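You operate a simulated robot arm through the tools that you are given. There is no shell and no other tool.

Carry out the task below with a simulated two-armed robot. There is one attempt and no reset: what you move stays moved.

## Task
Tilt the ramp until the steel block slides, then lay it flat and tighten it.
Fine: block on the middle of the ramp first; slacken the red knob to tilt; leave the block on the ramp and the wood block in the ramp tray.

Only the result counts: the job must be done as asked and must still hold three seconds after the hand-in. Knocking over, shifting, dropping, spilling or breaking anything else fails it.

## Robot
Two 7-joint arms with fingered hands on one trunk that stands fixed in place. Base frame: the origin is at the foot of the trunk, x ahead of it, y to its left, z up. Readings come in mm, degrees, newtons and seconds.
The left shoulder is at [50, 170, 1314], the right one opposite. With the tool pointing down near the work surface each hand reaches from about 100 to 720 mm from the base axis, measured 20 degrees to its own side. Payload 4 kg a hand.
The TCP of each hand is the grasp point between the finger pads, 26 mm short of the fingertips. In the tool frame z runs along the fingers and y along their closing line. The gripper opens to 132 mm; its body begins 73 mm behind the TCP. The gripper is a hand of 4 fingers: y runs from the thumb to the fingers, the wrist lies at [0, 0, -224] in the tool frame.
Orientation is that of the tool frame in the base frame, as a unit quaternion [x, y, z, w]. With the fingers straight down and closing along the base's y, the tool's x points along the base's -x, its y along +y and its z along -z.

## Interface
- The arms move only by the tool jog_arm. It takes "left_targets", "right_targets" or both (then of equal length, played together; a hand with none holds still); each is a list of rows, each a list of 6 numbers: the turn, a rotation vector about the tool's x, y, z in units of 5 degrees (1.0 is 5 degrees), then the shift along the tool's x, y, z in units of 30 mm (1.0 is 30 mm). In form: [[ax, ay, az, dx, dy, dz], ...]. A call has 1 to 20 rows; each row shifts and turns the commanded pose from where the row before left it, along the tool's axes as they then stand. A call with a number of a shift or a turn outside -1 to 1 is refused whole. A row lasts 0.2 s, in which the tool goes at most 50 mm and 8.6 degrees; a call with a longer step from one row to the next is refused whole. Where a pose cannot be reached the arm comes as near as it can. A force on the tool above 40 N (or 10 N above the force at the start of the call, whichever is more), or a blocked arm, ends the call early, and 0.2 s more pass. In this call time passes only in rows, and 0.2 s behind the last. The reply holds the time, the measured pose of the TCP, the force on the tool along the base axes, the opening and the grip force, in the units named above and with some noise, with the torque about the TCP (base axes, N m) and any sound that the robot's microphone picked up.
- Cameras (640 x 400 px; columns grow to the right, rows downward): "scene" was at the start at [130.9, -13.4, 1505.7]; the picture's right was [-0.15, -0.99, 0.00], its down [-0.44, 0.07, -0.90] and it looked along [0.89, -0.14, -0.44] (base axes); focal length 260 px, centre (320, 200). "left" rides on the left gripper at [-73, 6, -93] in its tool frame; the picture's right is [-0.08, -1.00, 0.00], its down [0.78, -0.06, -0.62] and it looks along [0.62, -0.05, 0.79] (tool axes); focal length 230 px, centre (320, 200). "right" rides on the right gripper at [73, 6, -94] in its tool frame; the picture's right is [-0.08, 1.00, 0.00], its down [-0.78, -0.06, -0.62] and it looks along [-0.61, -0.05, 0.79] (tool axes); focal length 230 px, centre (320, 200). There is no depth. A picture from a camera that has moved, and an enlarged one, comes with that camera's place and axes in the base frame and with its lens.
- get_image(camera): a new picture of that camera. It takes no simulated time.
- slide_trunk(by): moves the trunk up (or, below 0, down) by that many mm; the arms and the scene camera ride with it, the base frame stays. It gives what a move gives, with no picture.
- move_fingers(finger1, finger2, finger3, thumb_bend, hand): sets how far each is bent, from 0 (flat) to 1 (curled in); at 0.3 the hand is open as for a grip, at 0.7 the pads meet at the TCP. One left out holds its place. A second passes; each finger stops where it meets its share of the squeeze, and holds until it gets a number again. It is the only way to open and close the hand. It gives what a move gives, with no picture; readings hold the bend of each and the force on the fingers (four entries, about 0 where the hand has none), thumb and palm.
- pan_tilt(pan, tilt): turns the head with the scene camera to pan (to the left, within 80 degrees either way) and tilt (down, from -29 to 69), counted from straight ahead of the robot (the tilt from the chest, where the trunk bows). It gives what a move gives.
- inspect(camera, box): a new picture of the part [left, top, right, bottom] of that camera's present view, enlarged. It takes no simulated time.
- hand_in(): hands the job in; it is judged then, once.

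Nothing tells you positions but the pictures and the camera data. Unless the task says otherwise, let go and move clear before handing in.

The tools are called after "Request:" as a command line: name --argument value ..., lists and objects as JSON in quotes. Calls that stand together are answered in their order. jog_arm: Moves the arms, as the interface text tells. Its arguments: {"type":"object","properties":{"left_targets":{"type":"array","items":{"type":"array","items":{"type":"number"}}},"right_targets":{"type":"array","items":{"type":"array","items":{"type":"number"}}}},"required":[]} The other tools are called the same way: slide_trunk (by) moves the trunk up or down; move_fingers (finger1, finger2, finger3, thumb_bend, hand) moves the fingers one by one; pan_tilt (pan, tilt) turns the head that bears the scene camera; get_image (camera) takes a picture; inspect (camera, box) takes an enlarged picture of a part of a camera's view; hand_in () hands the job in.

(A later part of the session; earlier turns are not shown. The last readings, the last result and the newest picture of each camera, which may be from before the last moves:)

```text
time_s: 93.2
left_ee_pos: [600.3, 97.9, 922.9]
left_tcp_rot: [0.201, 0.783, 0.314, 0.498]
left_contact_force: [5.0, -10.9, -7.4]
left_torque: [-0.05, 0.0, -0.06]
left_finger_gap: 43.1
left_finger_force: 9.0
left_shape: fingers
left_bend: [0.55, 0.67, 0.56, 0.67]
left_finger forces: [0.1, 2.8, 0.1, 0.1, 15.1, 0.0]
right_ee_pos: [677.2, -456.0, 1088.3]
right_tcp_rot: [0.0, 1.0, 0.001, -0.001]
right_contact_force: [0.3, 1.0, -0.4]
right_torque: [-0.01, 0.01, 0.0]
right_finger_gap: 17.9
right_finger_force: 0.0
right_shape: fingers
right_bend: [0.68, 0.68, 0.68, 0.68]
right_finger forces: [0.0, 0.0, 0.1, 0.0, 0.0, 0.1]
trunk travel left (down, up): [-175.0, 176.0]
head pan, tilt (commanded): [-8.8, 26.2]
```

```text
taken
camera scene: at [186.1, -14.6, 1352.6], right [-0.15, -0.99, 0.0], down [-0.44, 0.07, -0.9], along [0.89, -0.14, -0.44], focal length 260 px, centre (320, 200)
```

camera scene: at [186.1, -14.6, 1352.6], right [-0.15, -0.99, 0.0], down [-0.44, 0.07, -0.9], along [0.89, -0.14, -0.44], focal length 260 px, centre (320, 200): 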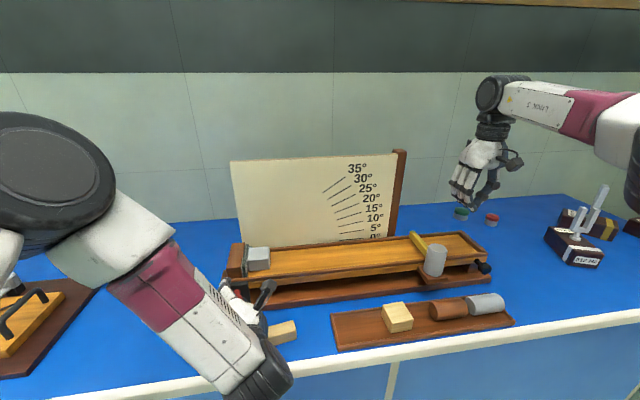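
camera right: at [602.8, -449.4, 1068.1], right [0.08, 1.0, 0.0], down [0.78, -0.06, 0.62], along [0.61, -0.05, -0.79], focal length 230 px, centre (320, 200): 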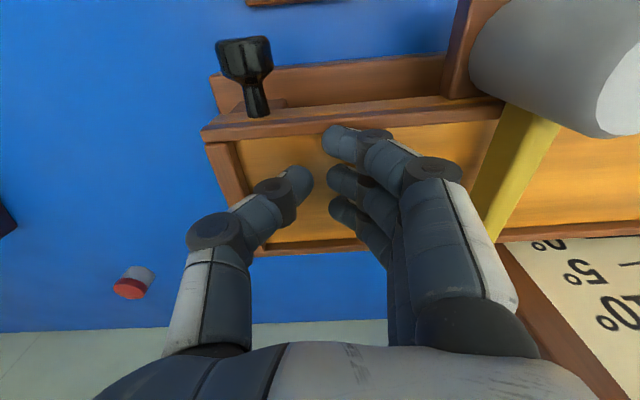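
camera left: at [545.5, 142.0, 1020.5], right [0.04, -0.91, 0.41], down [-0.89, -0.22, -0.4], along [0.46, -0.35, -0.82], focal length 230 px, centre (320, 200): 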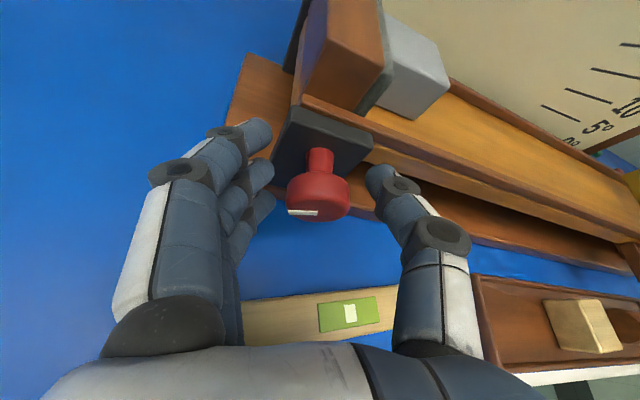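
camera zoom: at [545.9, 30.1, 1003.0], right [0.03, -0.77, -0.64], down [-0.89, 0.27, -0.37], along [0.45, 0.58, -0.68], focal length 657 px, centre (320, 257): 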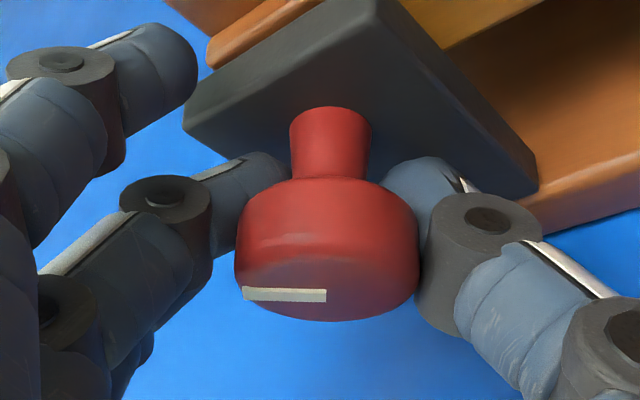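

About 64° of the 115° recovered. Releasing and rolling back for a second clockwise bite.

Request:
move_fingers --hand "left" --finger1 0.53 --finger2 0.53 --finger3 0.53 --thumb_bend 0.53

Request:
jog_arm --left_targets '[[0.419, 0, -0.908, 0, 0, 0], [0.419, 0, -0.908, 0, 0, 0], [0.419, 0, -0.908, 0, 0, 0], [0.419, 0, -0.908, 0, 0, 0], [0.419, 0, -0.908, 0, 0, 0], [0.419, 0, -0.908, 0, 0, 0], [0.419, 0, -0.908, 0, 0, 0], [0.419, 0, -0.908, 0, 0, 0], [0.419, 0, -0.908, 0, 0, 0], [0.419, 0, -0.908, 0, 0, 0], [0.419, 0, -0.908, 0, 0, 0], [0.419, 0, -0.908, 0, 0, 0], [0.419, 0, -0.908, 0, 0, 0]]'

Request:
inspect --camera "left" --box '[200, 90, 420, 270]'

```text
time_s: 94.2
left_ee_pos: [598.2, 100.2, 924.9]
left_tcp_rot: [0.201, 0.783, 0.314, 0.499]
left_contact_force: [-13.5, 4.4, 0.6]
left_torque: [0.17, 0.42, -0.12]
left_finger_gap: 55.4
left_finger_force: 7.0
left_shape: fingers
left_bend: [0.53, 0.53, 0.53, 0.56]
left_finger forces: [0.0, 0.0, 0.0, 0.1, 13.9, 0.0]
right_ee_pos: [674.6, -456.1, 1090.4]
right_tcp_rot: [0.0, 1.0, -0.001, 0.001]
right_contact_force: [-0.4, -0.4, -0.3]
right_torque: [0.04, 0.02, -0.02]
right_finger_gap: 17.9
right_finger_force: 0.1
right_shape: fingers
right_bend: [0.68, 0.68, 0.68, 0.68]
right_finger forces: [0.0, 0.0, 0.0, 0.1, 0.0, 0.1]
trunk travel left (down, up): [-175.0, 176.0]
head pan, tilt (commanded): [-8.8, 26.2]
```

```text
time_s: 97.0
left_ee_pos: [598.3, 100.5, 925.1]
left_tcp_rot: [-0.101, 0.829, -0.156, 0.528]
left_contact_force: [-0.8, 0.0, 0.0]
left_torque: [0.01, -0.01, 0.01]
left_finger_gap: 60.4
left_finger_force: 0.1
left_shape: fingers
left_bend: [0.53, 0.53, 0.53, 0.53]
left_finger forces: [0.0, 0.0, 0.0, 0.0, 0.1, 0.1]
right_ee_pos: [677.0, -455.8, 1089.6]
right_tcp_rot: [0.0, 1.0, 0.0, 0.001]
right_contact_force: [-0.4, -1.0, 0.5]
right_torque: [-0.01, 0.0, 0.02]
right_finger_gap: 17.9
right_finger_force: 0.0
right_shape: fingers
right_bend: [0.68, 0.68, 0.68, 0.68]
right_finger forces: [0.0, 0.0, 0.0, 0.1, 0.1, 0.0]
trunk travel left (down, up): [-175.0, 176.0]
head pan, tilt (commanded): [-8.8, 26.2]
```

```text
2.22 times, centred on (310, 180) of left
camera zoom: at [544.9, 144.0, 1019.8], right [0.03, -0.9, 0.43], down [-0.89, -0.22, -0.4], along [0.45, -0.37, -0.81], focal length 511 px, centre (342, 244)
```

zoom: 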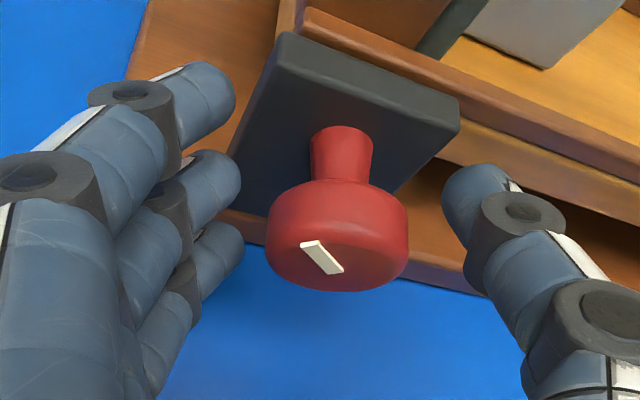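

Request:
move_fingers --hand "left" --finger2 0.72 --thumb_bend 0.72

Request:
inspect --camera "left" --box '[240, 110, 400, 250]'

Request:
jog_arm --left_targets '[[-0.314, 0, 0.681, 0, 0, 0], [-0.314, 0, 0.681, 0, 0, 0], [-0.314, 0, 0.681, 0, 0, 0], [-0.314, 0, 0.681, 0, 0, 0], [-0.314, 0, 0.681, 0, 0, 0], [-0.314, 0, 0.681, 0, 0, 0], [-0.314, 0, 0.681, 0, 0, 0], [-0.314, 0, 0.681, 0, 0, 0]]'

Request:
inspect --camera "left" --box '[240, 110, 400, 250]'

```text
time_s: 98.0
left_ee_pos: [600.1, 99.5, 923.7]
left_tcp_rot: [-0.1, 0.829, -0.155, 0.529]
left_contact_force: [6.5, -7.8, 0.0]
left_torque: [-0.04, -0.02, 0.01]
left_finger_gap: 42.7
left_finger_force: 8.6
left_shape: fingers
left_bend: [0.53, 0.68, 0.53, 0.67]
left_finger forces: [0.1, 6.2, 0.0, 0.1, 11.8, 0.0]
right_ee_pos: [676.5, -457.4, 1088.9]
right_tcp_rot: [0.0, 1.0, 0.001, 0.0]
right_contact_force: [0.5, -0.4, -0.2]
right_torque: [-0.02, -0.02, 0.0]
right_finger_gap: 18.2
right_finger_force: 0.2
right_shape: fingers
right_bend: [0.68, 0.68, 0.68, 0.68]
right_finger forces: [0.0, 0.0, 0.0, 0.0, 0.1, 0.1]
trunk travel left (down, up): [-175.0, 176.0]
head pan, tilt (commanded): [-8.8, 26.2]
```

```text
2.86 times, centred on (320, 180) of left
camera zoom: at [545.7, 143.2, 1020.0], right [0.03, -0.9, 0.43], down [-0.89, -0.22, -0.4], along [0.46, -0.37, -0.81], focal length 657 px, centre (320, 257)
```

zoom: 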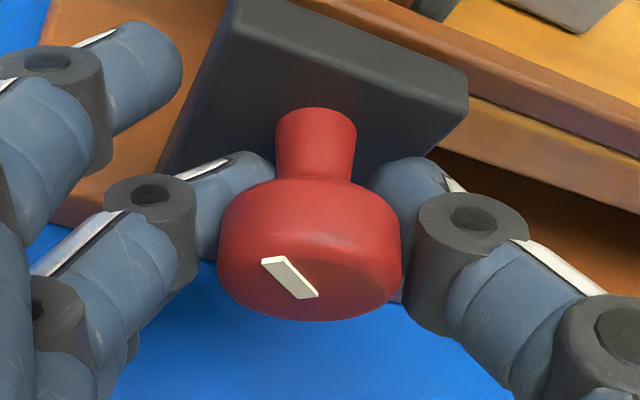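

```text
time_s: 99.8
left_ee_pos: [598.6, 99.8, 924.3]
left_tcp_rot: [0.041, 0.841, 0.065, 0.535]
left_contact_force: [8.6, -9.8, 0.1]
left_torque: [-0.06, -0.04, -0.07]
left_finger_gap: 44.8
left_finger_force: 10.5
left_shape: fingers
left_bend: [0.53, 0.69, 0.53, 0.67]
left_finger forces: [0.1, 6.2, 0.1, 0.0, 13.8, 0.0]
right_ee_pos: [677.2, -456.7, 1088.0]
right_tcp_rot: [0.0, 1.0, 0.001, -0.001]
right_contact_force: [0.3, 0.8, -0.2]
right_torque: [0.0, -0.03, 0.03]
right_finger_gap: 18.1
right_finger_force: 0.1
right_shape: fingers
right_bend: [0.68, 0.68, 0.68, 0.68]
right_finger forces: [0.1, 0.0, 0.1, 0.0, 0.0, 0.0]
trunk travel left (down, up): [-175.0, 176.0]
head pan, tilt (commanded): [-8.8, 26.2]
```

```text
2.86 times, centred on (320, 180) of left
camera zoom: at [545.7, 88.8, 1028.2], right [0.03, -1.0, -0.08], down [-0.89, 0.01, -0.45], along [0.45, 0.09, -0.89], focal length 657 px, centre (320, 257)
```

zoom: 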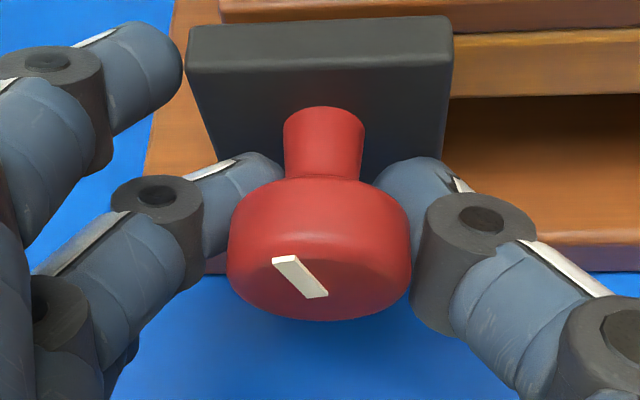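

Request:
jog_arm --left_targets '[[-0.314, 0, 0.681, 0, 0, 0], [-0.314, 0, 0.681, 0, 0, 0], [-0.314, 0, 0.681, 0, 0, 0], [-0.314, 0, 0.681, 0, 0, 0], [-0.314, 0, 0.681, 0, 0, 0], [-0.314, 0, 0.681, 0, 0, 0], [-0.314, 0, 0.681, 0, 0, 0], [-0.314, 0, 0.681, 0, 0, 0], [-0.314, 0, 0.681, 0, 0, 0]]'

Request:
inspect --camera "left" --box '[240, 110, 400, 250]'

```text
time_s: 101.8
left_ee_pos: [599.8, 99.1, 923.4]
left_tcp_rot: [0.197, 0.786, 0.305, 0.5]
left_contact_force: [8.8, -15.1, -2.9]
left_torque: [-0.31, -0.03, -0.05]
left_finger_gap: 46.2
left_finger_force: 10.2
left_shape: fingers
left_bend: [0.53, 0.7, 0.53, 0.67]
left_finger forces: [0.1, 4.8, 0.0, 0.0, 16.4, 0.0]
right_ee_pos: [677.0, -457.3, 1089.1]
right_tcp_rot: [0.001, 1.0, 0.001, -0.002]
right_contact_force: [0.1, 0.8, -0.4]
right_torque: [-0.01, 0.01, 0.01]
right_finger_gap: 18.1
right_finger_force: 0.1
right_shape: fingers
right_bend: [0.68, 0.68, 0.68, 0.68]
right_finger forces: [0.0, 0.0, 0.0, 0.0, 0.1, 0.0]
trunk travel left (down, up): [-175.0, 176.0]
head pan, tilt (commanded): [-8.8, 26.2]
```

```text
2.86 times, centred on (320, 180) of left
camera zoom: at [546.0, 31.5, 1004.7], right [0.03, -0.78, -0.62], down [-0.89, 0.26, -0.37], along [0.45, 0.57, -0.69], focal length 657 px, centre (320, 257)
```

zoom: 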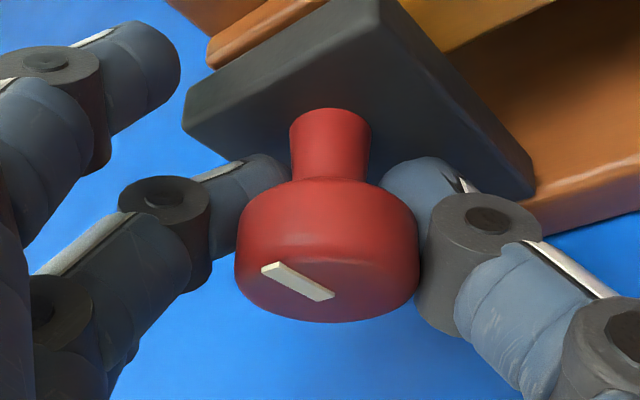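

The torque rose and the knob stopped while the fingers slipped; its mark is back pointing up as at the start, so it has reached tight. I'll regrip once more to confirm it won't turn any further.

Request:
move_fingers --hand "left" --finger2 0.57 --thumb_bend 0.58

Request:
jog_arm --left_targets '[[0, 0, 0, 0.14, 0, -0.303], [0.419, 0, -0.908, 0, 0, 0], [0.419, 0, -0.908, 0, 0, 0], [0.419, 0, -0.908, 0, 0, 0], [0.419, 0, -0.908, 0, 0, 0], [0.419, 0, -0.908, 0, 0, 0], [0.419, 0, -0.908, 0, 0, 0], [0.419, 0, -0.908, 0, 0, 0], [0.419, 0, -0.908, 0, 0, 0], [0.419, 0, -0.908, 0, 0, 0], [0.419, 0, -0.908, 0, 0, 0], [0, 0, 0, -0.14, 0, 0.303]]'

Request:
inspect --camera "left" --box '[240, 110, 400, 250]'

Request:
inspect --camera "scene" --box '[180, 230, 310, 360]'

```text
time_s: 102.8
left_ee_pos: [598.7, 101.1, 923.6]
left_tcp_rot: [0.197, 0.786, 0.305, 0.501]
left_contact_force: [-9.5, 2.5, -1.2]
left_torque: [0.11, 0.28, -0.05]
left_finger_gap: 52.4
left_finger_force: 4.8
left_shape: fingers
left_bend: [0.53, 0.56, 0.53, 0.58]
left_finger forces: [0.0, 0.0, 0.0, 0.1, 9.3, 0.0]
right_ee_pos: [675.4, -456.3, 1090.9]
right_tcp_rot: [0.0, 1.0, 0.0, 0.0]
right_contact_force: [0.0, 0.5, -0.8]
right_torque: [-0.02, 0.01, -0.02]
right_finger_gap: 18.1
right_finger_force: 0.0
right_shape: fingers
right_bend: [0.68, 0.68, 0.68, 0.68]
right_finger forces: [0.0, 0.0, 0.1, 0.0, 0.1, 0.0]
trunk travel left (down, up): [-175.0, 176.0]
head pan, tilt (commanded): [-8.8, 26.2]
```

```text
time_s: 105.3
left_ee_pos: [599.2, 99.9, 923.9]
left_tcp_rot: [-0.036, 0.841, -0.055, 0.537]
left_contact_force: [0.5, 0.1, 0.5]
left_torque: [0.02, -0.02, 0.01]
left_finger_gap: 54.6
left_finger_force: 0.1
left_shape: fingers
left_bend: [0.53, 0.56, 0.53, 0.57]
left_finger forces: [0.0, 0.0, 0.0, 0.1, 0.1, 0.0]
right_ee_pos: [676.7, -456.0, 1089.6]
right_tcp_rot: [0.0, 1.0, 0.0, 0.0]
right_contact_force: [-0.6, 1.0, 0.4]
right_torque: [-0.01, 0.02, -0.03]
right_finger_gap: 18.6
right_finger_force: 0.0
right_shape: fingers
right_bend: [0.68, 0.68, 0.68, 0.68]
right_finger forces: [0.1, 0.0, 0.1, 0.0, 0.1, 0.0]
trunk travel left (down, up): [-175.0, 176.0]
head pan, tilt (commanded): [-8.8, 26.2]
```

```text
2.86 times, centred on (320, 180) of left
camera zoom: at [545.0, 119.1, 1027.3], right [0.03, -0.98, 0.2], down [-0.89, -0.12, -0.44], along [0.45, -0.16, -0.88], focal length 657 px, centre (320, 257)
```

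zoom: 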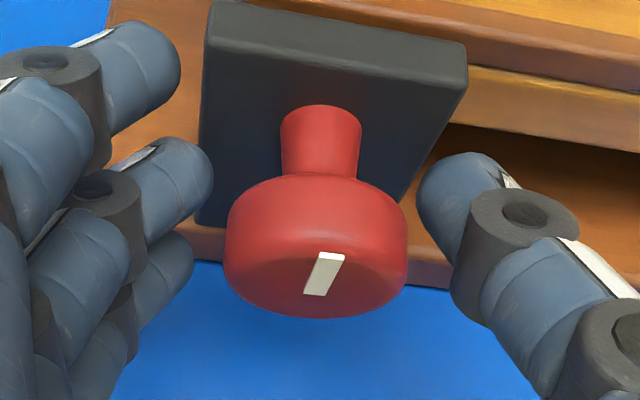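

```text
3.08 times, centred on (245, 295) of scene
camera zoom: at [184.9, -13.5, 1352.8], right [-0.15, -0.99, 0.0], down [-0.44, 0.07, -0.9], along [0.89, -0.14, -0.44], focal length 800 px, centre (551, -92)
```

zoom: 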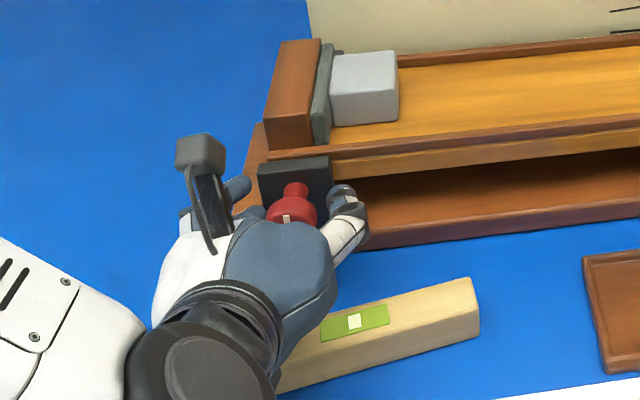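

Request:
move_fingers --hand "left" --finger2 0.74 --thumb_bend 0.74

Request:
jog_arm --left_targets '[[-0.314, 0, 0.681, 0, 0, 0], [-0.314, 0, 0.681, 0, 0, 0], [-0.314, 0, 0.681, 0, 0, 0], [-0.314, 0, 0.681, 0, 0, 0], [-0.314, 0, 0.681, 0, 0, 0]]'

Request:
inspect --camera "left" --box '[240, 110, 400, 250]'

```text
time_s: 106.3
left_ee_pos: [599.7, 98.6, 924.0]
left_tcp_rot: [-0.034, 0.842, -0.055, 0.536]
left_contact_force: [10.7, -8.3, -1.0]
left_torque: [-0.05, -0.04, 0.02]
left_finger_gap: 42.9
left_finger_force: 11.7
left_shape: fingers
left_bend: [0.53, 0.71, 0.53, 0.67]
left_finger forces: [0.0, 8.2, 0.1, 0.0, 15.8, 0.0]
right_ee_pos: [676.6, -455.7, 1087.4]
right_tcp_rot: [0.0, 1.0, 0.001, 0.0]
right_contact_force: [-1.0, -0.6, 0.0]
right_torque: [0.05, 0.01, 0.03]
right_finger_gap: 17.9
right_finger_force: 0.0
right_shape: fingers
right_bend: [0.68, 0.68, 0.68, 0.68]
right_finger forces: [0.0, 0.1, 0.0, 0.0, 0.1, 0.0]
trunk travel left (down, up): [-175.0, 176.0]
head pan, tilt (commanded): [-8.8, 26.2]
```

```text
time_s: 107.5
left_ee_pos: [599.4, 99.1, 926.0]
left_tcp_rot: [0.053, 0.838, 0.084, 0.536]
left_contact_force: [11.5, -14.9, 7.8]
left_torque: [-0.32, -0.13, 0.05]
left_finger_gap: 44.0
left_finger_force: 13.1
left_shape: fingers
left_bend: [0.53, 0.71, 0.53, 0.67]
left_finger forces: [0.2, 6.6, 0.1, 0.0, 19.1, 0.0]
right_ee_pos: [677.2, -457.1, 1089.6]
right_tcp_rot: [0.0, 1.0, 0.001, 0.0]
right_contact_force: [-0.4, -0.8, -0.1]
right_torque: [0.0, 0.0, 0.03]
right_finger_gap: 18.3
right_finger_force: 0.1
right_shape: fingers
right_bend: [0.68, 0.68, 0.68, 0.68]
right_finger forces: [0.0, 0.1, 0.0, 0.0, 0.0, 0.0]
trunk travel left (down, up): [-175.0, 176.0]
head pan, tilt (commanded): [-8.8, 26.2]
```

```text
2.86 times, centred on (320, 180) of left
camera zoom: at [546.0, 83.4, 1029.7], right [0.03, -0.99, -0.13], down [-0.89, 0.03, -0.46], along [0.46, 0.13, -0.88], focal length 657 px, centre (320, 257)
```

zoom: 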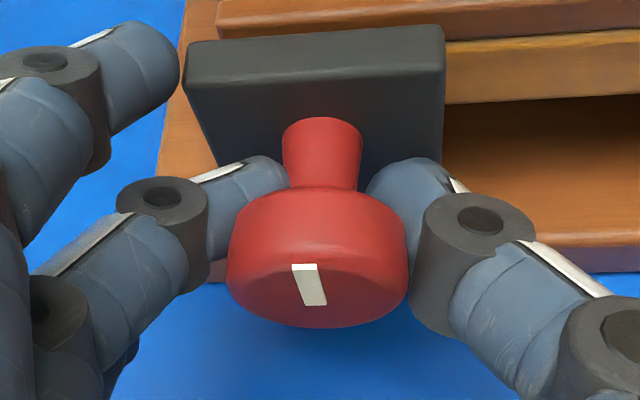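

The knob holds against 0.32 N·m with its mark unchanged, so it is tight. Releasing it and retreating the left hand back and up.

Request:
move_fingers --hand "left" --finger2 0.55 --thumb_bend 0.56

Request:
jog_arm --left_targets '[[0, 0, 0, 0, 0, -0.5], [0, 0, 0, 0, 0, -0.8], [0, 0, 0, 0, 0, -0.9], [0, 0, 0, 0, 0, -0.9], [0, 0, 0, -0.9, 0, -0.3], [0, 0, 0, -0.9, 0, -0.2], [0, 0, 0, -0.9, 0, 0], [0, 0, 0, -0.9, 0, 0]]'

Request:
get_image --camera "left"

Request:
get_image --camera "scene"

Request:
inspect --camera "scene" --box '[200, 225, 310, 360]'

```text
time_s: 108.5
left_ee_pos: [598.2, 101.2, 923.5]
left_tcp_rot: [0.053, 0.839, 0.083, 0.535]
left_contact_force: [0.4, 0.3, 0.2]
left_torque: [-0.03, -0.01, 0.01]
left_finger_gap: 56.1
left_finger_force: 0.1
left_shape: fingers
left_bend: [0.53, 0.55, 0.53, 0.56]
left_finger forces: [0.1, 0.1, 0.0, 0.0, 0.0, 0.0]
right_ee_pos: [676.5, -456.0, 1090.1]
right_tcp_rot: [-0.001, 1.0, 0.0, 0.001]
right_contact_force: [-0.1, -0.1, -1.0]
right_torque: [-0.02, -0.04, -0.04]
right_finger_gap: 18.1
right_finger_force: 0.0
right_shape: fingers
right_bend: [0.68, 0.68, 0.68, 0.68]
right_finger forces: [0.0, 0.1, 0.1, 0.0, 0.1, 0.0]
trunk travel left (down, up): [-175.0, 176.0]
head pan, tilt (commanded): [-8.8, 26.2]
```

```text
time_s: 110.3
left_ee_pos: [547.3, 71.5, 1064.9]
left_tcp_rot: [0.055, 0.839, 0.082, 0.534]
left_contact_force: [1.3, 0.2, -0.3]
left_torque: [0.02, -0.01, 0.03]
left_finger_gap: 55.7
left_finger_force: 0.0
left_shape: fingers
left_bend: [0.53, 0.55, 0.53, 0.56]
left_finger forces: [0.0, 0.0, 0.0, 0.1, 0.0, 0.0]
right_ee_pos: [675.4, -456.8, 1090.8]
right_tcp_rot: [0.0, 1.0, 0.0, 0.0]
right_contact_force: [-0.4, -0.3, 0.9]
right_torque: [-0.03, 0.0, 0.01]
right_finger_gap: 18.2
right_finger_force: 0.1
right_shape: fingers
right_bend: [0.68, 0.68, 0.68, 0.68]
right_finger forces: [0.0, 0.0, 0.0, 0.0, 0.0, 0.1]
trunk travel left (down, up): [-175.0, 176.0]
head pan, tilt (commanded): [-8.8, 26.2]
```

```text
taken
camera left: at [493.5, 56.7, 1169.4], right [0.03, -0.99, -0.13], down [-0.89, 0.03, -0.45], along [0.45, 0.13, -0.88], focal length 230 px, centre (320, 200)
```

left: 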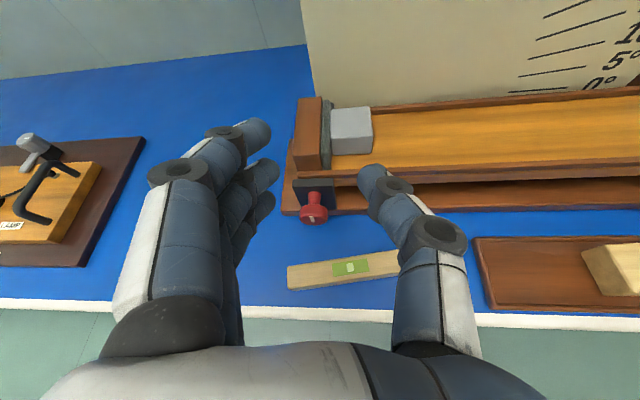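

```text
taken
camera scene: at [184.4, -13.5, 1352.9], right [-0.15, -0.99, 0.0], down [-0.44, 0.07, -0.9], along [0.89, -0.14, -0.44], focal length 260 px, centre (320, 200)
```

scene: 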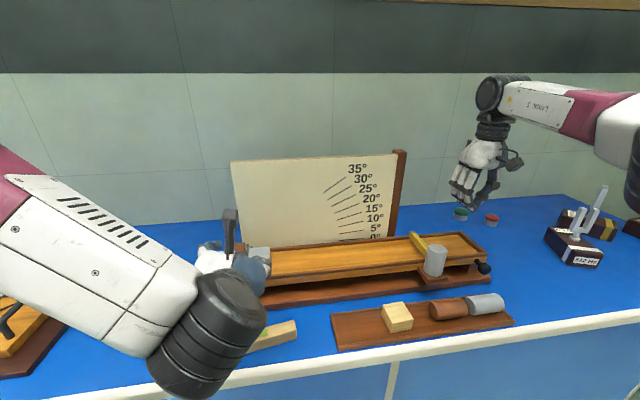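

```text
2.96 times, centred on (255, 292) of scene
camera zoom: at [184.4, -13.5, 1352.9], right [-0.15, -0.99, 0.0], down [-0.44, 0.07, -0.9], along [0.89, -0.14, -0.44], focal length 771 px, centre (513, -74)
```

zoom: 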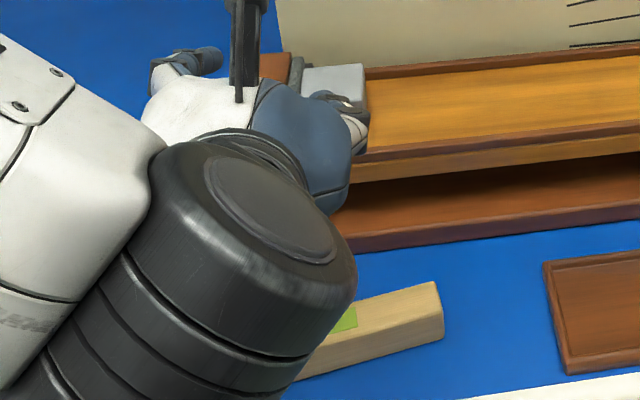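

Before deciding about the level, I'll measure it in the left camera, together with the table height.

Request:
inspect --camera "left" --box '[270, 170, 430, 310]'

```text
2.86 times, centred on (350, 240) of left
camera zoom: at [493.5, 56.7, 1169.4], right [0.03, -0.99, -0.13], down [-0.89, 0.03, -0.45], along [0.45, 0.13, -0.88], focal length 657 px, centre (234, 86)
```

zoom: 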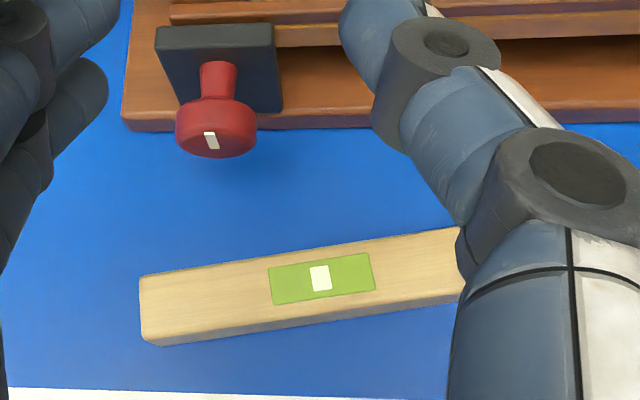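

The level's vial centre has moved about 5 mm toward me and it has turned about 3.5°. That's small, but I'd like to undo it with a gentle push at the right spot. First I'll turn the left hand to point down and fold it to a closed fingertip cluster.

Request:
jog_arm --left_targets '[[0.318, 0, -0.69, 0, 0, 0], [0.318, 0, -0.69, 0, 0, 0], [0.318, 0, -0.69, 0, 0, 0], [0, 1, 0, 0, 0, 0], [0, 1, 0, 0, 0, 0], [0, 1, 0, 0, 0, 0], [0, 1, 0, 0, 0, 0], [0, 1, 0, 0, 0, 0], [0, 1, 0, 0, 0, 0], [0, 1, 0, 0, 0, 0], [0, 1, 0, 0, 0, 0], [0, 1, 0, 0, 0, 0], [0, 1, 0, 0, 0, 0], [0, 1, 0, 0, 0, 0], [0, 1, 0, 0, 0, 0], [0, 1, 0, 0, 0, 0]]'

Request:
move_fingers --hand "left" --finger1 0.68 --finger2 0.68 --finger3 0.68 --thumb_bend 0.68

Request:
get_image --camera "scene"

Request:
get_image --camera "left"

```text
time_s: 113.8
left_ee_pos: [546.6, 72.4, 1063.5]
left_tcp_rot: [-0.001, 1.0, -0.001, -0.001]
left_contact_force: [0.3, 0.1, -0.5]
left_torque: [-0.03, 0.01, 0.03]
left_finger_gap: 56.1
left_finger_force: 0.0
left_shape: fingers
left_bend: [0.53, 0.55, 0.53, 0.56]
left_finger forces: [0.0, 0.0, 0.0, 0.1, 0.0, 0.0]
right_ee_pos: [677.2, -455.9, 1089.9]
right_tcp_rot: [0.0, 1.0, 0.0, 0.0]
right_contact_force: [-0.1, 0.0, -0.5]
right_torque: [0.04, 0.0, 0.02]
right_finger_gap: 18.0
right_finger_force: 0.0
right_shape: fingers
right_bend: [0.68, 0.68, 0.68, 0.68]
right_finger forces: [0.0, 0.1, 0.0, 0.1, 0.0, 0.1]
trunk travel left (down, up): [-175.0, 176.0]
head pan, tilt (commanded): [-8.8, 26.2]
```

```text
time_s: 114.8
left_ee_pos: [545.8, 72.0, 1064.1]
left_tcp_rot: [-0.001, 1.0, -0.001, -0.001]
left_contact_force: [-1.1, -0.5, -0.2]
left_torque: [0.01, 0.05, -0.01]
left_finger_gap: 18.5
left_finger_force: 0.1
left_shape: fingers
left_bend: [0.68, 0.68, 0.68, 0.68]
left_finger forces: [0.0, 0.0, 0.0, 0.0, 0.0, 0.0]
right_ee_pos: [676.1, -457.0, 1089.0]
right_tcp_rot: [0.0, 1.0, 0.0, 0.0]
right_contact_force: [0.0, -0.1, 0.1]
right_torque: [-0.04, 0.0, 0.01]
right_finger_gap: 18.0
right_finger_force: 0.0
right_shape: fingers
right_bend: [0.68, 0.68, 0.68, 0.68]
right_finger forces: [0.2, 0.1, 0.0, 0.1, 0.0, 0.1]
trunk travel left (down, up): [-175.0, 176.0]
head pan, tilt (commanded): [-8.8, 26.2]
```

```text
taken
camera scene: at [184.8, -13.4, 1352.8], right [-0.15, -0.99, 0.0], down [-0.44, 0.07, -0.9], along [0.89, -0.14, -0.44], focal length 260 px, centre (320, 200)
```

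scene: 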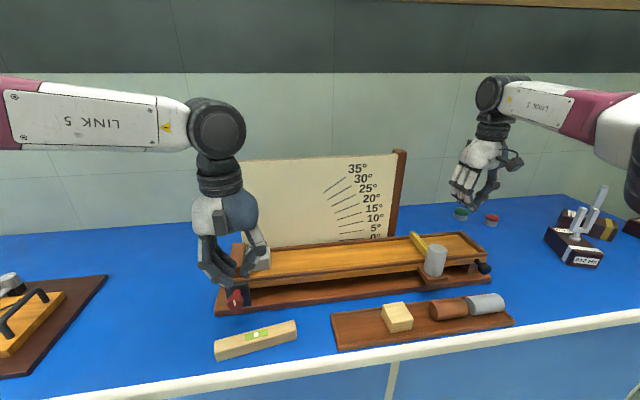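

```text
taken
camera left: at [619.7, 77.9, 1157.6], right [0.08, -1.0, 0.0], down [-0.79, -0.06, 0.62], along [-0.61, -0.05, -0.79], focal length 230 px, centre (320, 200)
```

left: 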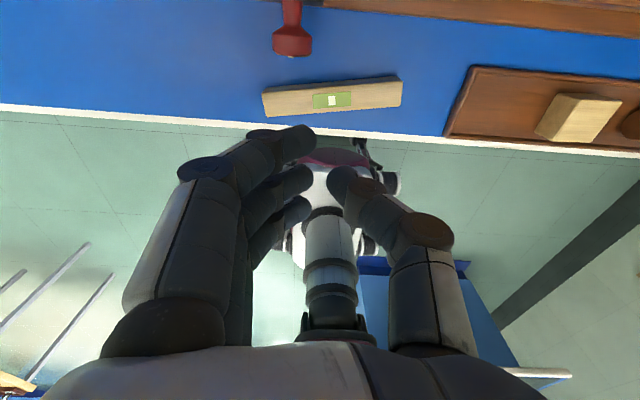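

In this pose the left camera watches both fingertips and level. Moving the left hand back in front of the level and down to just above the table.

Request:
jog_arm --left_targets '[[0, 0, 0, 0.9, 0.05, 0], [0, 0, 0, 0.9, 0.05, 0], [0, 0, 0, 0.2, 0.05, 0.6], [0, 0, 0, 0, 0, 1], [0, 0, 0, 0, 0, 1], [0, 0, 0, 0, 0, 1], [0, 0, 0, 0, 0, 1], [0, 0, 0, 0, 0, 0.7]]'

Request:
get_image --camera "left"

Request:
inspect --camera "scene" --box '[180, 230, 330, 370]'

```text
time_s: 116.5
left_ee_pos: [485.7, 76.7, 906.0]
left_tcp_rot: [-0.001, 1.0, -0.001, 0.0]
left_contact_force: [0.2, -0.9, 0.4]
left_torque: [-0.03, 0.0, 0.01]
left_finger_gap: 18.7
left_finger_force: 0.1
left_shape: fingers
left_bend: [0.68, 0.68, 0.68, 0.68]
left_finger forces: [0.1, 0.1, 0.0, 0.0, 0.0, 0.0]
right_ee_pos: [675.6, -455.7, 1089.3]
right_tcp_rot: [0.0, 1.0, 0.0, -0.001]
right_contact_force: [-0.4, -0.1, 0.1]
right_torque: [0.0, -0.04, 0.02]
right_finger_gap: 18.0
right_finger_force: 0.1
right_shape: fingers
right_bend: [0.68, 0.68, 0.68, 0.68]
right_finger forces: [0.0, 0.0, 0.0, 0.1, 0.0, 0.0]
trunk travel left (down, up): [-175.0, 176.0]
head pan, tilt (commanded): [-8.8, 26.2]
```

```text
taken
camera left: at [559.7, 82.8, 998.8], right [0.08, -1.0, 0.0], down [-0.79, -0.06, 0.62], along [-0.61, -0.05, -0.79], focal length 230 px, centre (320, 200)
```

left: 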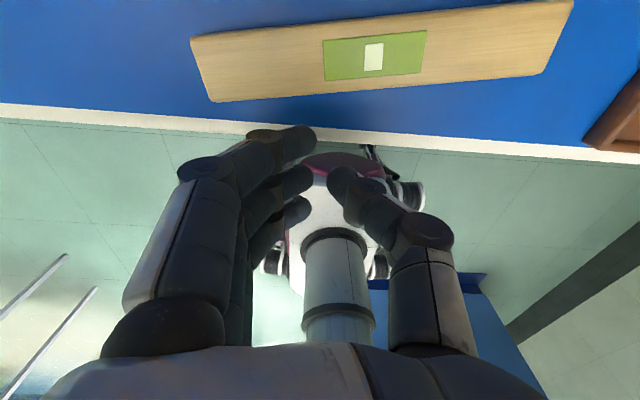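

```text
2.86 times, centred on (255, 300) of scene
camera zoom: at [185.1, -13.4, 1352.8], right [-0.15, -0.99, 0.0], down [-0.44, 0.07, -0.9], along [0.89, -0.14, -0.44], focal length 743 px, centre (506, -86)
```

zoom: 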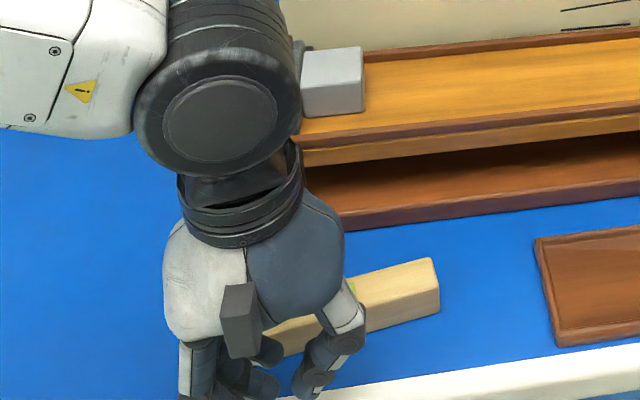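

Request:
jog_arm --left_targets '[[0, 0, 0, 0, 0, 0.4], [0, 0, 0, 0, 0, 0.3], [0, 0, 0, -0.2, 0, 0]]'

Request:
get_image --camera "left"

Request:
inspect --camera "left" --box '[200, 0, 440, 180]'

```text
time_s: 117.3
left_ee_pos: [492.7, 76.6, 885.7]
left_tcp_rot: [0.0, 1.0, -0.001, 0.001]
left_contact_force: [-1.3, -0.1, 0.4]
left_torque: [0.0, 0.0, -0.02]
left_finger_gap: 18.6
left_finger_force: 0.0
left_shape: fingers
left_bend: [0.68, 0.68, 0.68, 0.68]
left_finger forces: [0.0, 0.1, 0.1, 0.0, 0.0, 0.1]
right_ee_pos: [676.4, -455.2, 1089.7]
right_tcp_rot: [0.001, 1.0, 0.0, 0.0]
right_contact_force: [0.1, -0.6, -0.8]
right_torque: [0.01, 0.0, -0.03]
right_finger_gap: 18.0
right_finger_force: 0.0
right_shape: fingers
right_bend: [0.68, 0.68, 0.68, 0.68]
right_finger forces: [0.0, 0.0, 0.1, 0.0, 0.1, 0.0]
trunk travel left (down, up): [-175.0, 176.0]
head pan, tilt (commanded): [-8.8, 26.2]
```

```text
taken
camera left: at [566.1, 81.4, 978.0], right [0.08, -1.0, 0.0], down [-0.79, -0.06, 0.62], along [-0.61, -0.05, -0.79], focal length 230 px, centre (320, 200)
```

left: 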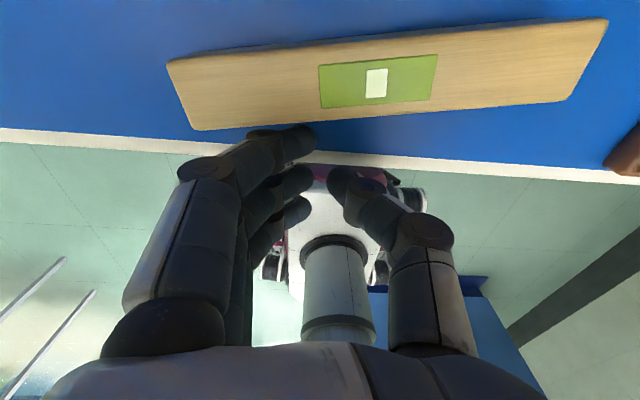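

```text
2.22 times, centred on (320, 90) of left
camera zoom: at [566.1, 81.4, 978.0], right [0.08, -1.0, 0.0], down [-0.79, -0.06, 0.62], along [-0.61, -0.05, -0.79], focal length 511 px, centre (320, 444)
```

zoom: 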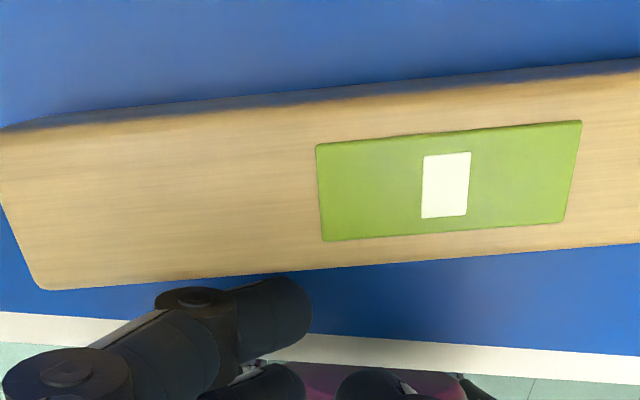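

The leading fingertip is a few millimetres from the level's front face. Stepping forward slowly while tracking the vial in this view.

Request:
jog_arm --left_targets '[[0, 0, 0, -0.067, 0, 0], [0, 0, 0, -0.067, 0, 0]]'

Request:
inspect --camera "left" --box '[200, 0, 440, 180]'

```text
time_s: 118.0
left_ee_pos: [497.5, 75.7, 884.1]
left_tcp_rot: [-0.001, 1.0, -0.001, -0.001]
left_contact_force: [-0.2, -0.3, 0.2]
left_torque: [0.03, 0.02, 0.0]
left_finger_gap: 18.5
left_finger_force: 0.8
left_shape: fingers
left_bend: [0.68, 0.68, 0.68, 0.68]
left_finger forces: [0.3, 0.0, 0.0, 0.0, 0.0, 0.1]
right_ee_pos: [674.9, -456.4, 1091.1]
right_tcp_rot: [0.0, 1.0, 0.0, 0.0]
right_contact_force: [-0.6, -0.6, -0.2]
right_torque: [-0.06, -0.03, -0.02]
right_finger_gap: 18.1
right_finger_force: 0.1
right_shape: fingers
right_bend: [0.68, 0.68, 0.68, 0.68]
right_finger forces: [0.1, 0.1, 0.1, 0.0, 0.1, 0.0]
trunk travel left (down, up): [-175.0, 176.0]
head pan, tilt (commanded): [-8.8, 26.2]
```

```text
2.22 times, centred on (320, 90) of left
camera zoom: at [570.1, 81.4, 977.9], right [0.08, -1.0, 0.0], down [-0.79, -0.06, 0.62], along [-0.61, -0.05, -0.79], focal length 511 px, centre (320, 444)
```

zoom: 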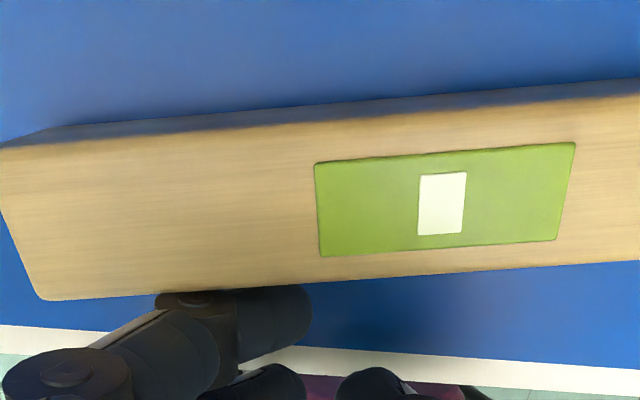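

Contact made: the level has begun to turn back (9.1° to 8.3°; target about 5.6°). Continuing in small steps.

Request:
jog_arm --left_targets '[[0, 0, 0, -0.05, 0, 0], [0, 0, 0, -0.05, 0, 0]]'

Request:
inspect --camera "left" --box '[200, 0, 440, 180]'

```text
time_s: 118.5
left_ee_pos: [499.1, 75.5, 884.5]
left_tcp_rot: [-0.001, 1.0, -0.001, 0.0]
left_contact_force: [0.1, 0.1, 0.1]
left_torque: [-0.01, 0.01, 0.0]
left_finger_gap: 18.7
left_finger_force: 0.8
left_shape: fingers
left_bend: [0.68, 0.68, 0.68, 0.68]
left_finger forces: [0.3, 0.1, 0.0, 0.1, 0.0, 0.1]
right_ee_pos: [676.2, -455.4, 1090.1]
right_tcp_rot: [0.0, 1.0, -0.001, 0.0]
right_contact_force: [-0.4, 1.1, -0.8]
right_torque: [0.03, -0.01, 0.0]
right_finger_gap: 18.1
right_finger_force: 0.1
right_shape: fingers
right_bend: [0.68, 0.68, 0.68, 0.68]
right_finger forces: [0.1, 0.1, 0.1, 0.1, 0.1, 0.1]
trunk travel left (down, up): [-175.0, 176.0]
head pan, tilt (commanded): [-8.8, 26.2]
```

```text
2.22 times, centred on (320, 90) of left
camera zoom: at [572.2, 81.5, 977.6], right [0.08, -1.0, 0.0], down [-0.79, -0.06, 0.62], along [-0.61, -0.05, -0.79], focal length 511 px, centre (320, 444)
```

zoom: 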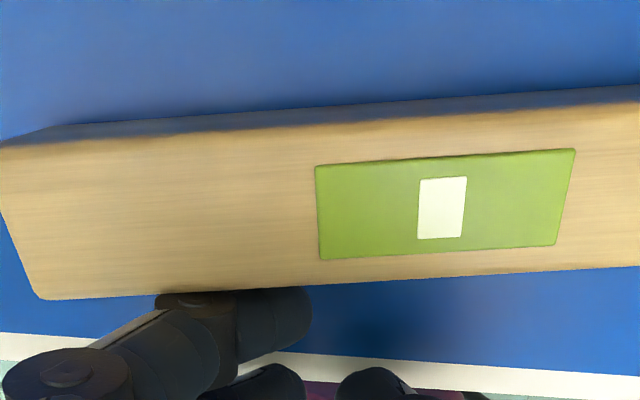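

Request:
jog_arm --left_targets '[[0, 0, 0, -0.06, 0, 0], [0, 0, 0, -0.06, 0, 0]]'

Request:
inspect --camera "left" --box '[200, 0, 440, 180]'

```text
time_s: 119.2
left_ee_pos: [503.1, 76.5, 885.6]
left_tcp_rot: [-0.001, 1.0, -0.001, 0.001]
left_contact_force: [-0.6, -0.3, -0.4]
left_torque: [0.0, -0.01, 0.05]
left_finger_gap: 18.9
left_finger_force: 0.1
left_shape: fingers
left_bend: [0.68, 0.68, 0.68, 0.68]
left_finger forces: [0.3, 0.0, 0.0, 0.0, 0.0, 0.1]
right_ee_pos: [677.4, -455.3, 1089.4]
right_tcp_rot: [-0.001, 1.0, 0.001, 0.0]
right_contact_force: [-0.5, 0.4, 0.4]
right_torque: [0.0, 0.02, 0.0]
right_finger_gap: 18.1
right_finger_force: 0.1
right_shape: fingers
right_bend: [0.68, 0.68, 0.68, 0.68]
right_finger forces: [0.0, 0.1, 0.1, 0.1, 0.1, 0.0]
trunk travel left (down, up): [-175.0, 176.0]
head pan, tilt (commanded): [-8.8, 26.2]
```

```text
2.22 times, centred on (320, 90) of left
camera zoom: at [576.0, 81.7, 977.8], right [0.08, -1.0, 0.0], down [-0.79, -0.06, 0.62], along [-0.61, -0.05, -0.79], focal length 511 px, centre (320, 444)
```

zoom: 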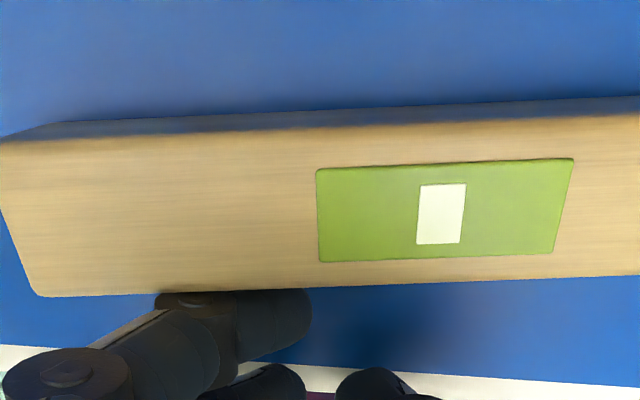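

Request:
jog_arm --left_targets '[[0, 0, 0, -0.04, 0, 0], [0, 0, 0, -0.04, 0, 0]]'

Request:
inspect --camera "left" --box '[200, 0, 440, 180]'

```text
time_s: 119.8
left_ee_pos: [505.8, 76.1, 884.9]
left_tcp_rot: [-0.001, 1.0, -0.001, 0.0]
left_contact_force: [0.0, 0.0, 0.3]
left_torque: [0.01, 0.0, -0.02]
left_finger_gap: 18.8
left_finger_force: 0.3
left_shape: fingers
left_bend: [0.68, 0.68, 0.68, 0.68]
left_finger forces: [0.3, 0.0, 0.0, 0.0, 0.0, 0.0]
right_ee_pos: [676.1, -456.0, 1089.0]
right_tcp_rot: [-0.001, 1.0, 0.0, 0.001]
right_contact_force: [0.4, 0.2, 0.1]
right_torque: [0.03, -0.01, -0.03]
right_finger_gap: 18.1
right_finger_force: 0.0
right_shape: fingers
right_bend: [0.68, 0.68, 0.68, 0.68]
right_finger forces: [0.0, 0.0, 0.0, 0.0, 0.0, 0.0]
trunk travel left (down, up): [-175.0, 176.0]
head pan, tilt (commanded): [-8.8, 26.2]
```

```text
2.22 times, centred on (320, 90) of left
camera zoom: at [578.5, 81.8, 978.0], right [0.08, -1.0, 0.0], down [-0.79, -0.06, 0.62], along [-0.61, -0.05, -0.79], focal length 511 px, centre (320, 444)
```

zoom: 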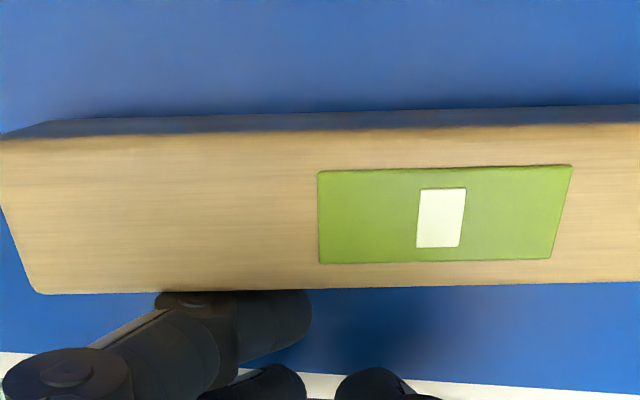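

The level is back to about 5.9° and within roughly a millimetre of its original place. Backing the fingertip straight off, then lifting the hand clear.

Request:
jog_arm --left_targets '[[0, 0, 0, 0.3, 0, 0], [0, 0, 0, 0.4, 0, 0], [0, 0, 0, 0, 0, -0.8], [0, 0, 0, 0, 0, -1], [0, 0, 0, 0, 0, -1], [0, 0, 0, 0, 0, -1], [0, 0, 0, 0, 0, -1], [0, 0, 0, 0, 0, -1], [0, 0, 0, 0, 0, -1], [0, 0, 0, 0, 0.9, -0.5], [0, 0, 0, 0, 0.9, 0], [0, 0, 0, 0, 0.9, 0], [0, 0, 0, 0, 0.9, 0]]'

Request:
get_image --camera "scene"

Request:
inspect --camera "scene" --box '[200, 225, 310, 360]'

Request:
inspect --camera "scene" --box '[220, 190, 500, 360]'

```text
time_s: 122.5
left_ee_pos: [482.9, 184.9, 1105.7]
left_tcp_rot: [-0.001, 1.0, -0.001, 0.001]
left_contact_force: [-1.6, 0.8, 1.0]
left_torque: [-0.01, 0.01, -0.03]
left_finger_gap: 18.5
left_finger_force: 0.1
left_shape: fingers
left_bend: [0.68, 0.68, 0.68, 0.68]
left_finger forces: [0.0, 0.1, 0.0, 0.0, 0.0, 0.0]
right_ee_pos: [677.3, -456.5, 1089.9]
right_tcp_rot: [0.0, 1.0, -0.001, 0.0]
right_contact_force: [0.3, -0.1, -0.7]
right_torque: [0.04, 0.03, 0.04]
right_finger_gap: 18.2
right_finger_force: 0.1
right_shape: fingers
right_bend: [0.68, 0.68, 0.68, 0.68]
right_finger forces: [0.1, 0.0, 0.0, 0.0, 0.0, 0.1]
trunk travel left (down, up): [-175.0, 176.0]
head pan, tilt (commanded): [-8.8, 26.2]
```

```text
taken
camera scene: at [184.7, -13.1, 1352.9], right [-0.15, -0.99, 0.0], down [-0.44, 0.07, -0.9], along [0.89, -0.14, -0.44], focal length 260 px, centre (320, 200)
```

scene: 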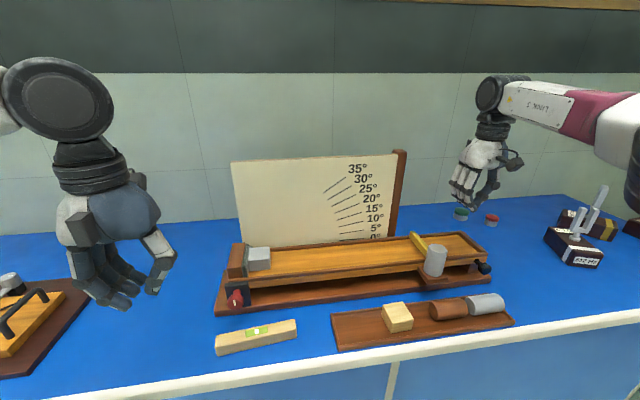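

```text
2.96 times, centred on (255, 292) of scene
camera zoom: at [184.7, -13.1, 1352.9], right [-0.15, -0.99, 0.0], down [-0.44, 0.07, -0.9], along [0.89, -0.14, -0.44], focal length 771 px, centre (513, -74)
```

zoom: 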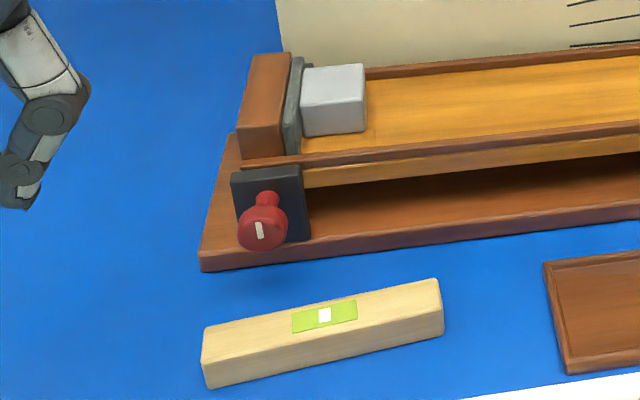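

```text
2.29 times, centred on (360, 275) of scene
camera zoom: at [184.7, -13.1, 1352.9], right [-0.15, -0.99, 0.0], down [-0.44, 0.07, -0.9], along [0.89, -0.14, -0.44], focal length 594 px, centre (229, 29)
```

zoom: 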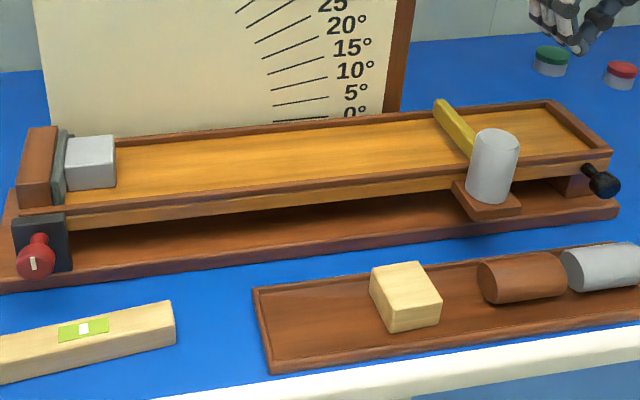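

Everything looks in place: ramp flat, knob mark upright, block at the stop, wood block in its tray, level restored. I'll compare the ramp's right end closely with the starting picture, and check the knob.

Request:
inspect --camera "scene" --box '[405, 225, 505, 295]'

Request:
inspect --camera "scene" --box '[210, 235, 290, 315]'

Request:
inspect --camera "scene" --box '[500, 170, 640, 320]'

```text
5.71 times, centred on (455, 260) of scene
camera zoom: at [184.7, -13.1, 1352.9], right [-0.15, -0.99, 0.0], down [-0.44, 0.07, -0.9], along [0.89, -0.14, -0.44], focal length 1486 px, centre (-451, -143)
```

zoom: 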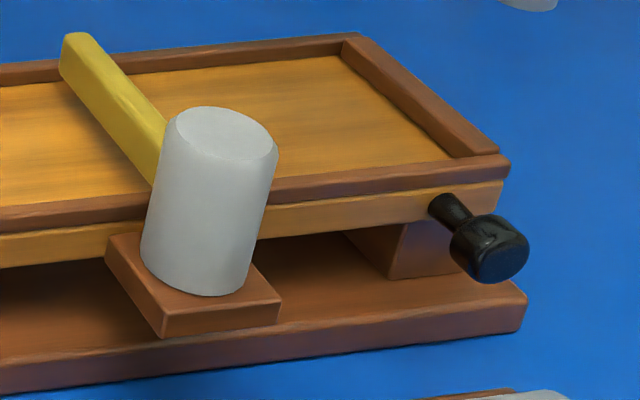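

```text
5.00 times, centred on (250, 275) of scene
camera zoom: at [184.7, -13.1, 1352.9], right [-0.15, -0.99, 0.0], down [-0.44, 0.07, -0.9], along [0.89, -0.14, -0.44], focal length 1301 px, centre (670, -175)
```

zoom: 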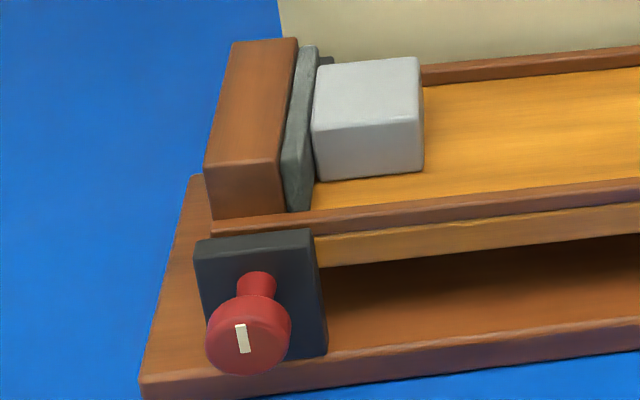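

```text
2.67 times, centred on (570, 245) of scene
camera zoom: at [184.7, -13.1, 1352.9], right [-0.15, -0.99, 0.0], down [-0.44, 0.07, -0.9], along [0.89, -0.14, -0.44], focal length 694 px, centre (-347, 80)
```

zoom: 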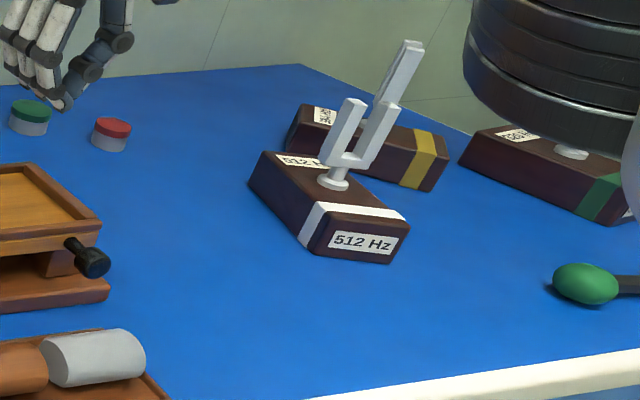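

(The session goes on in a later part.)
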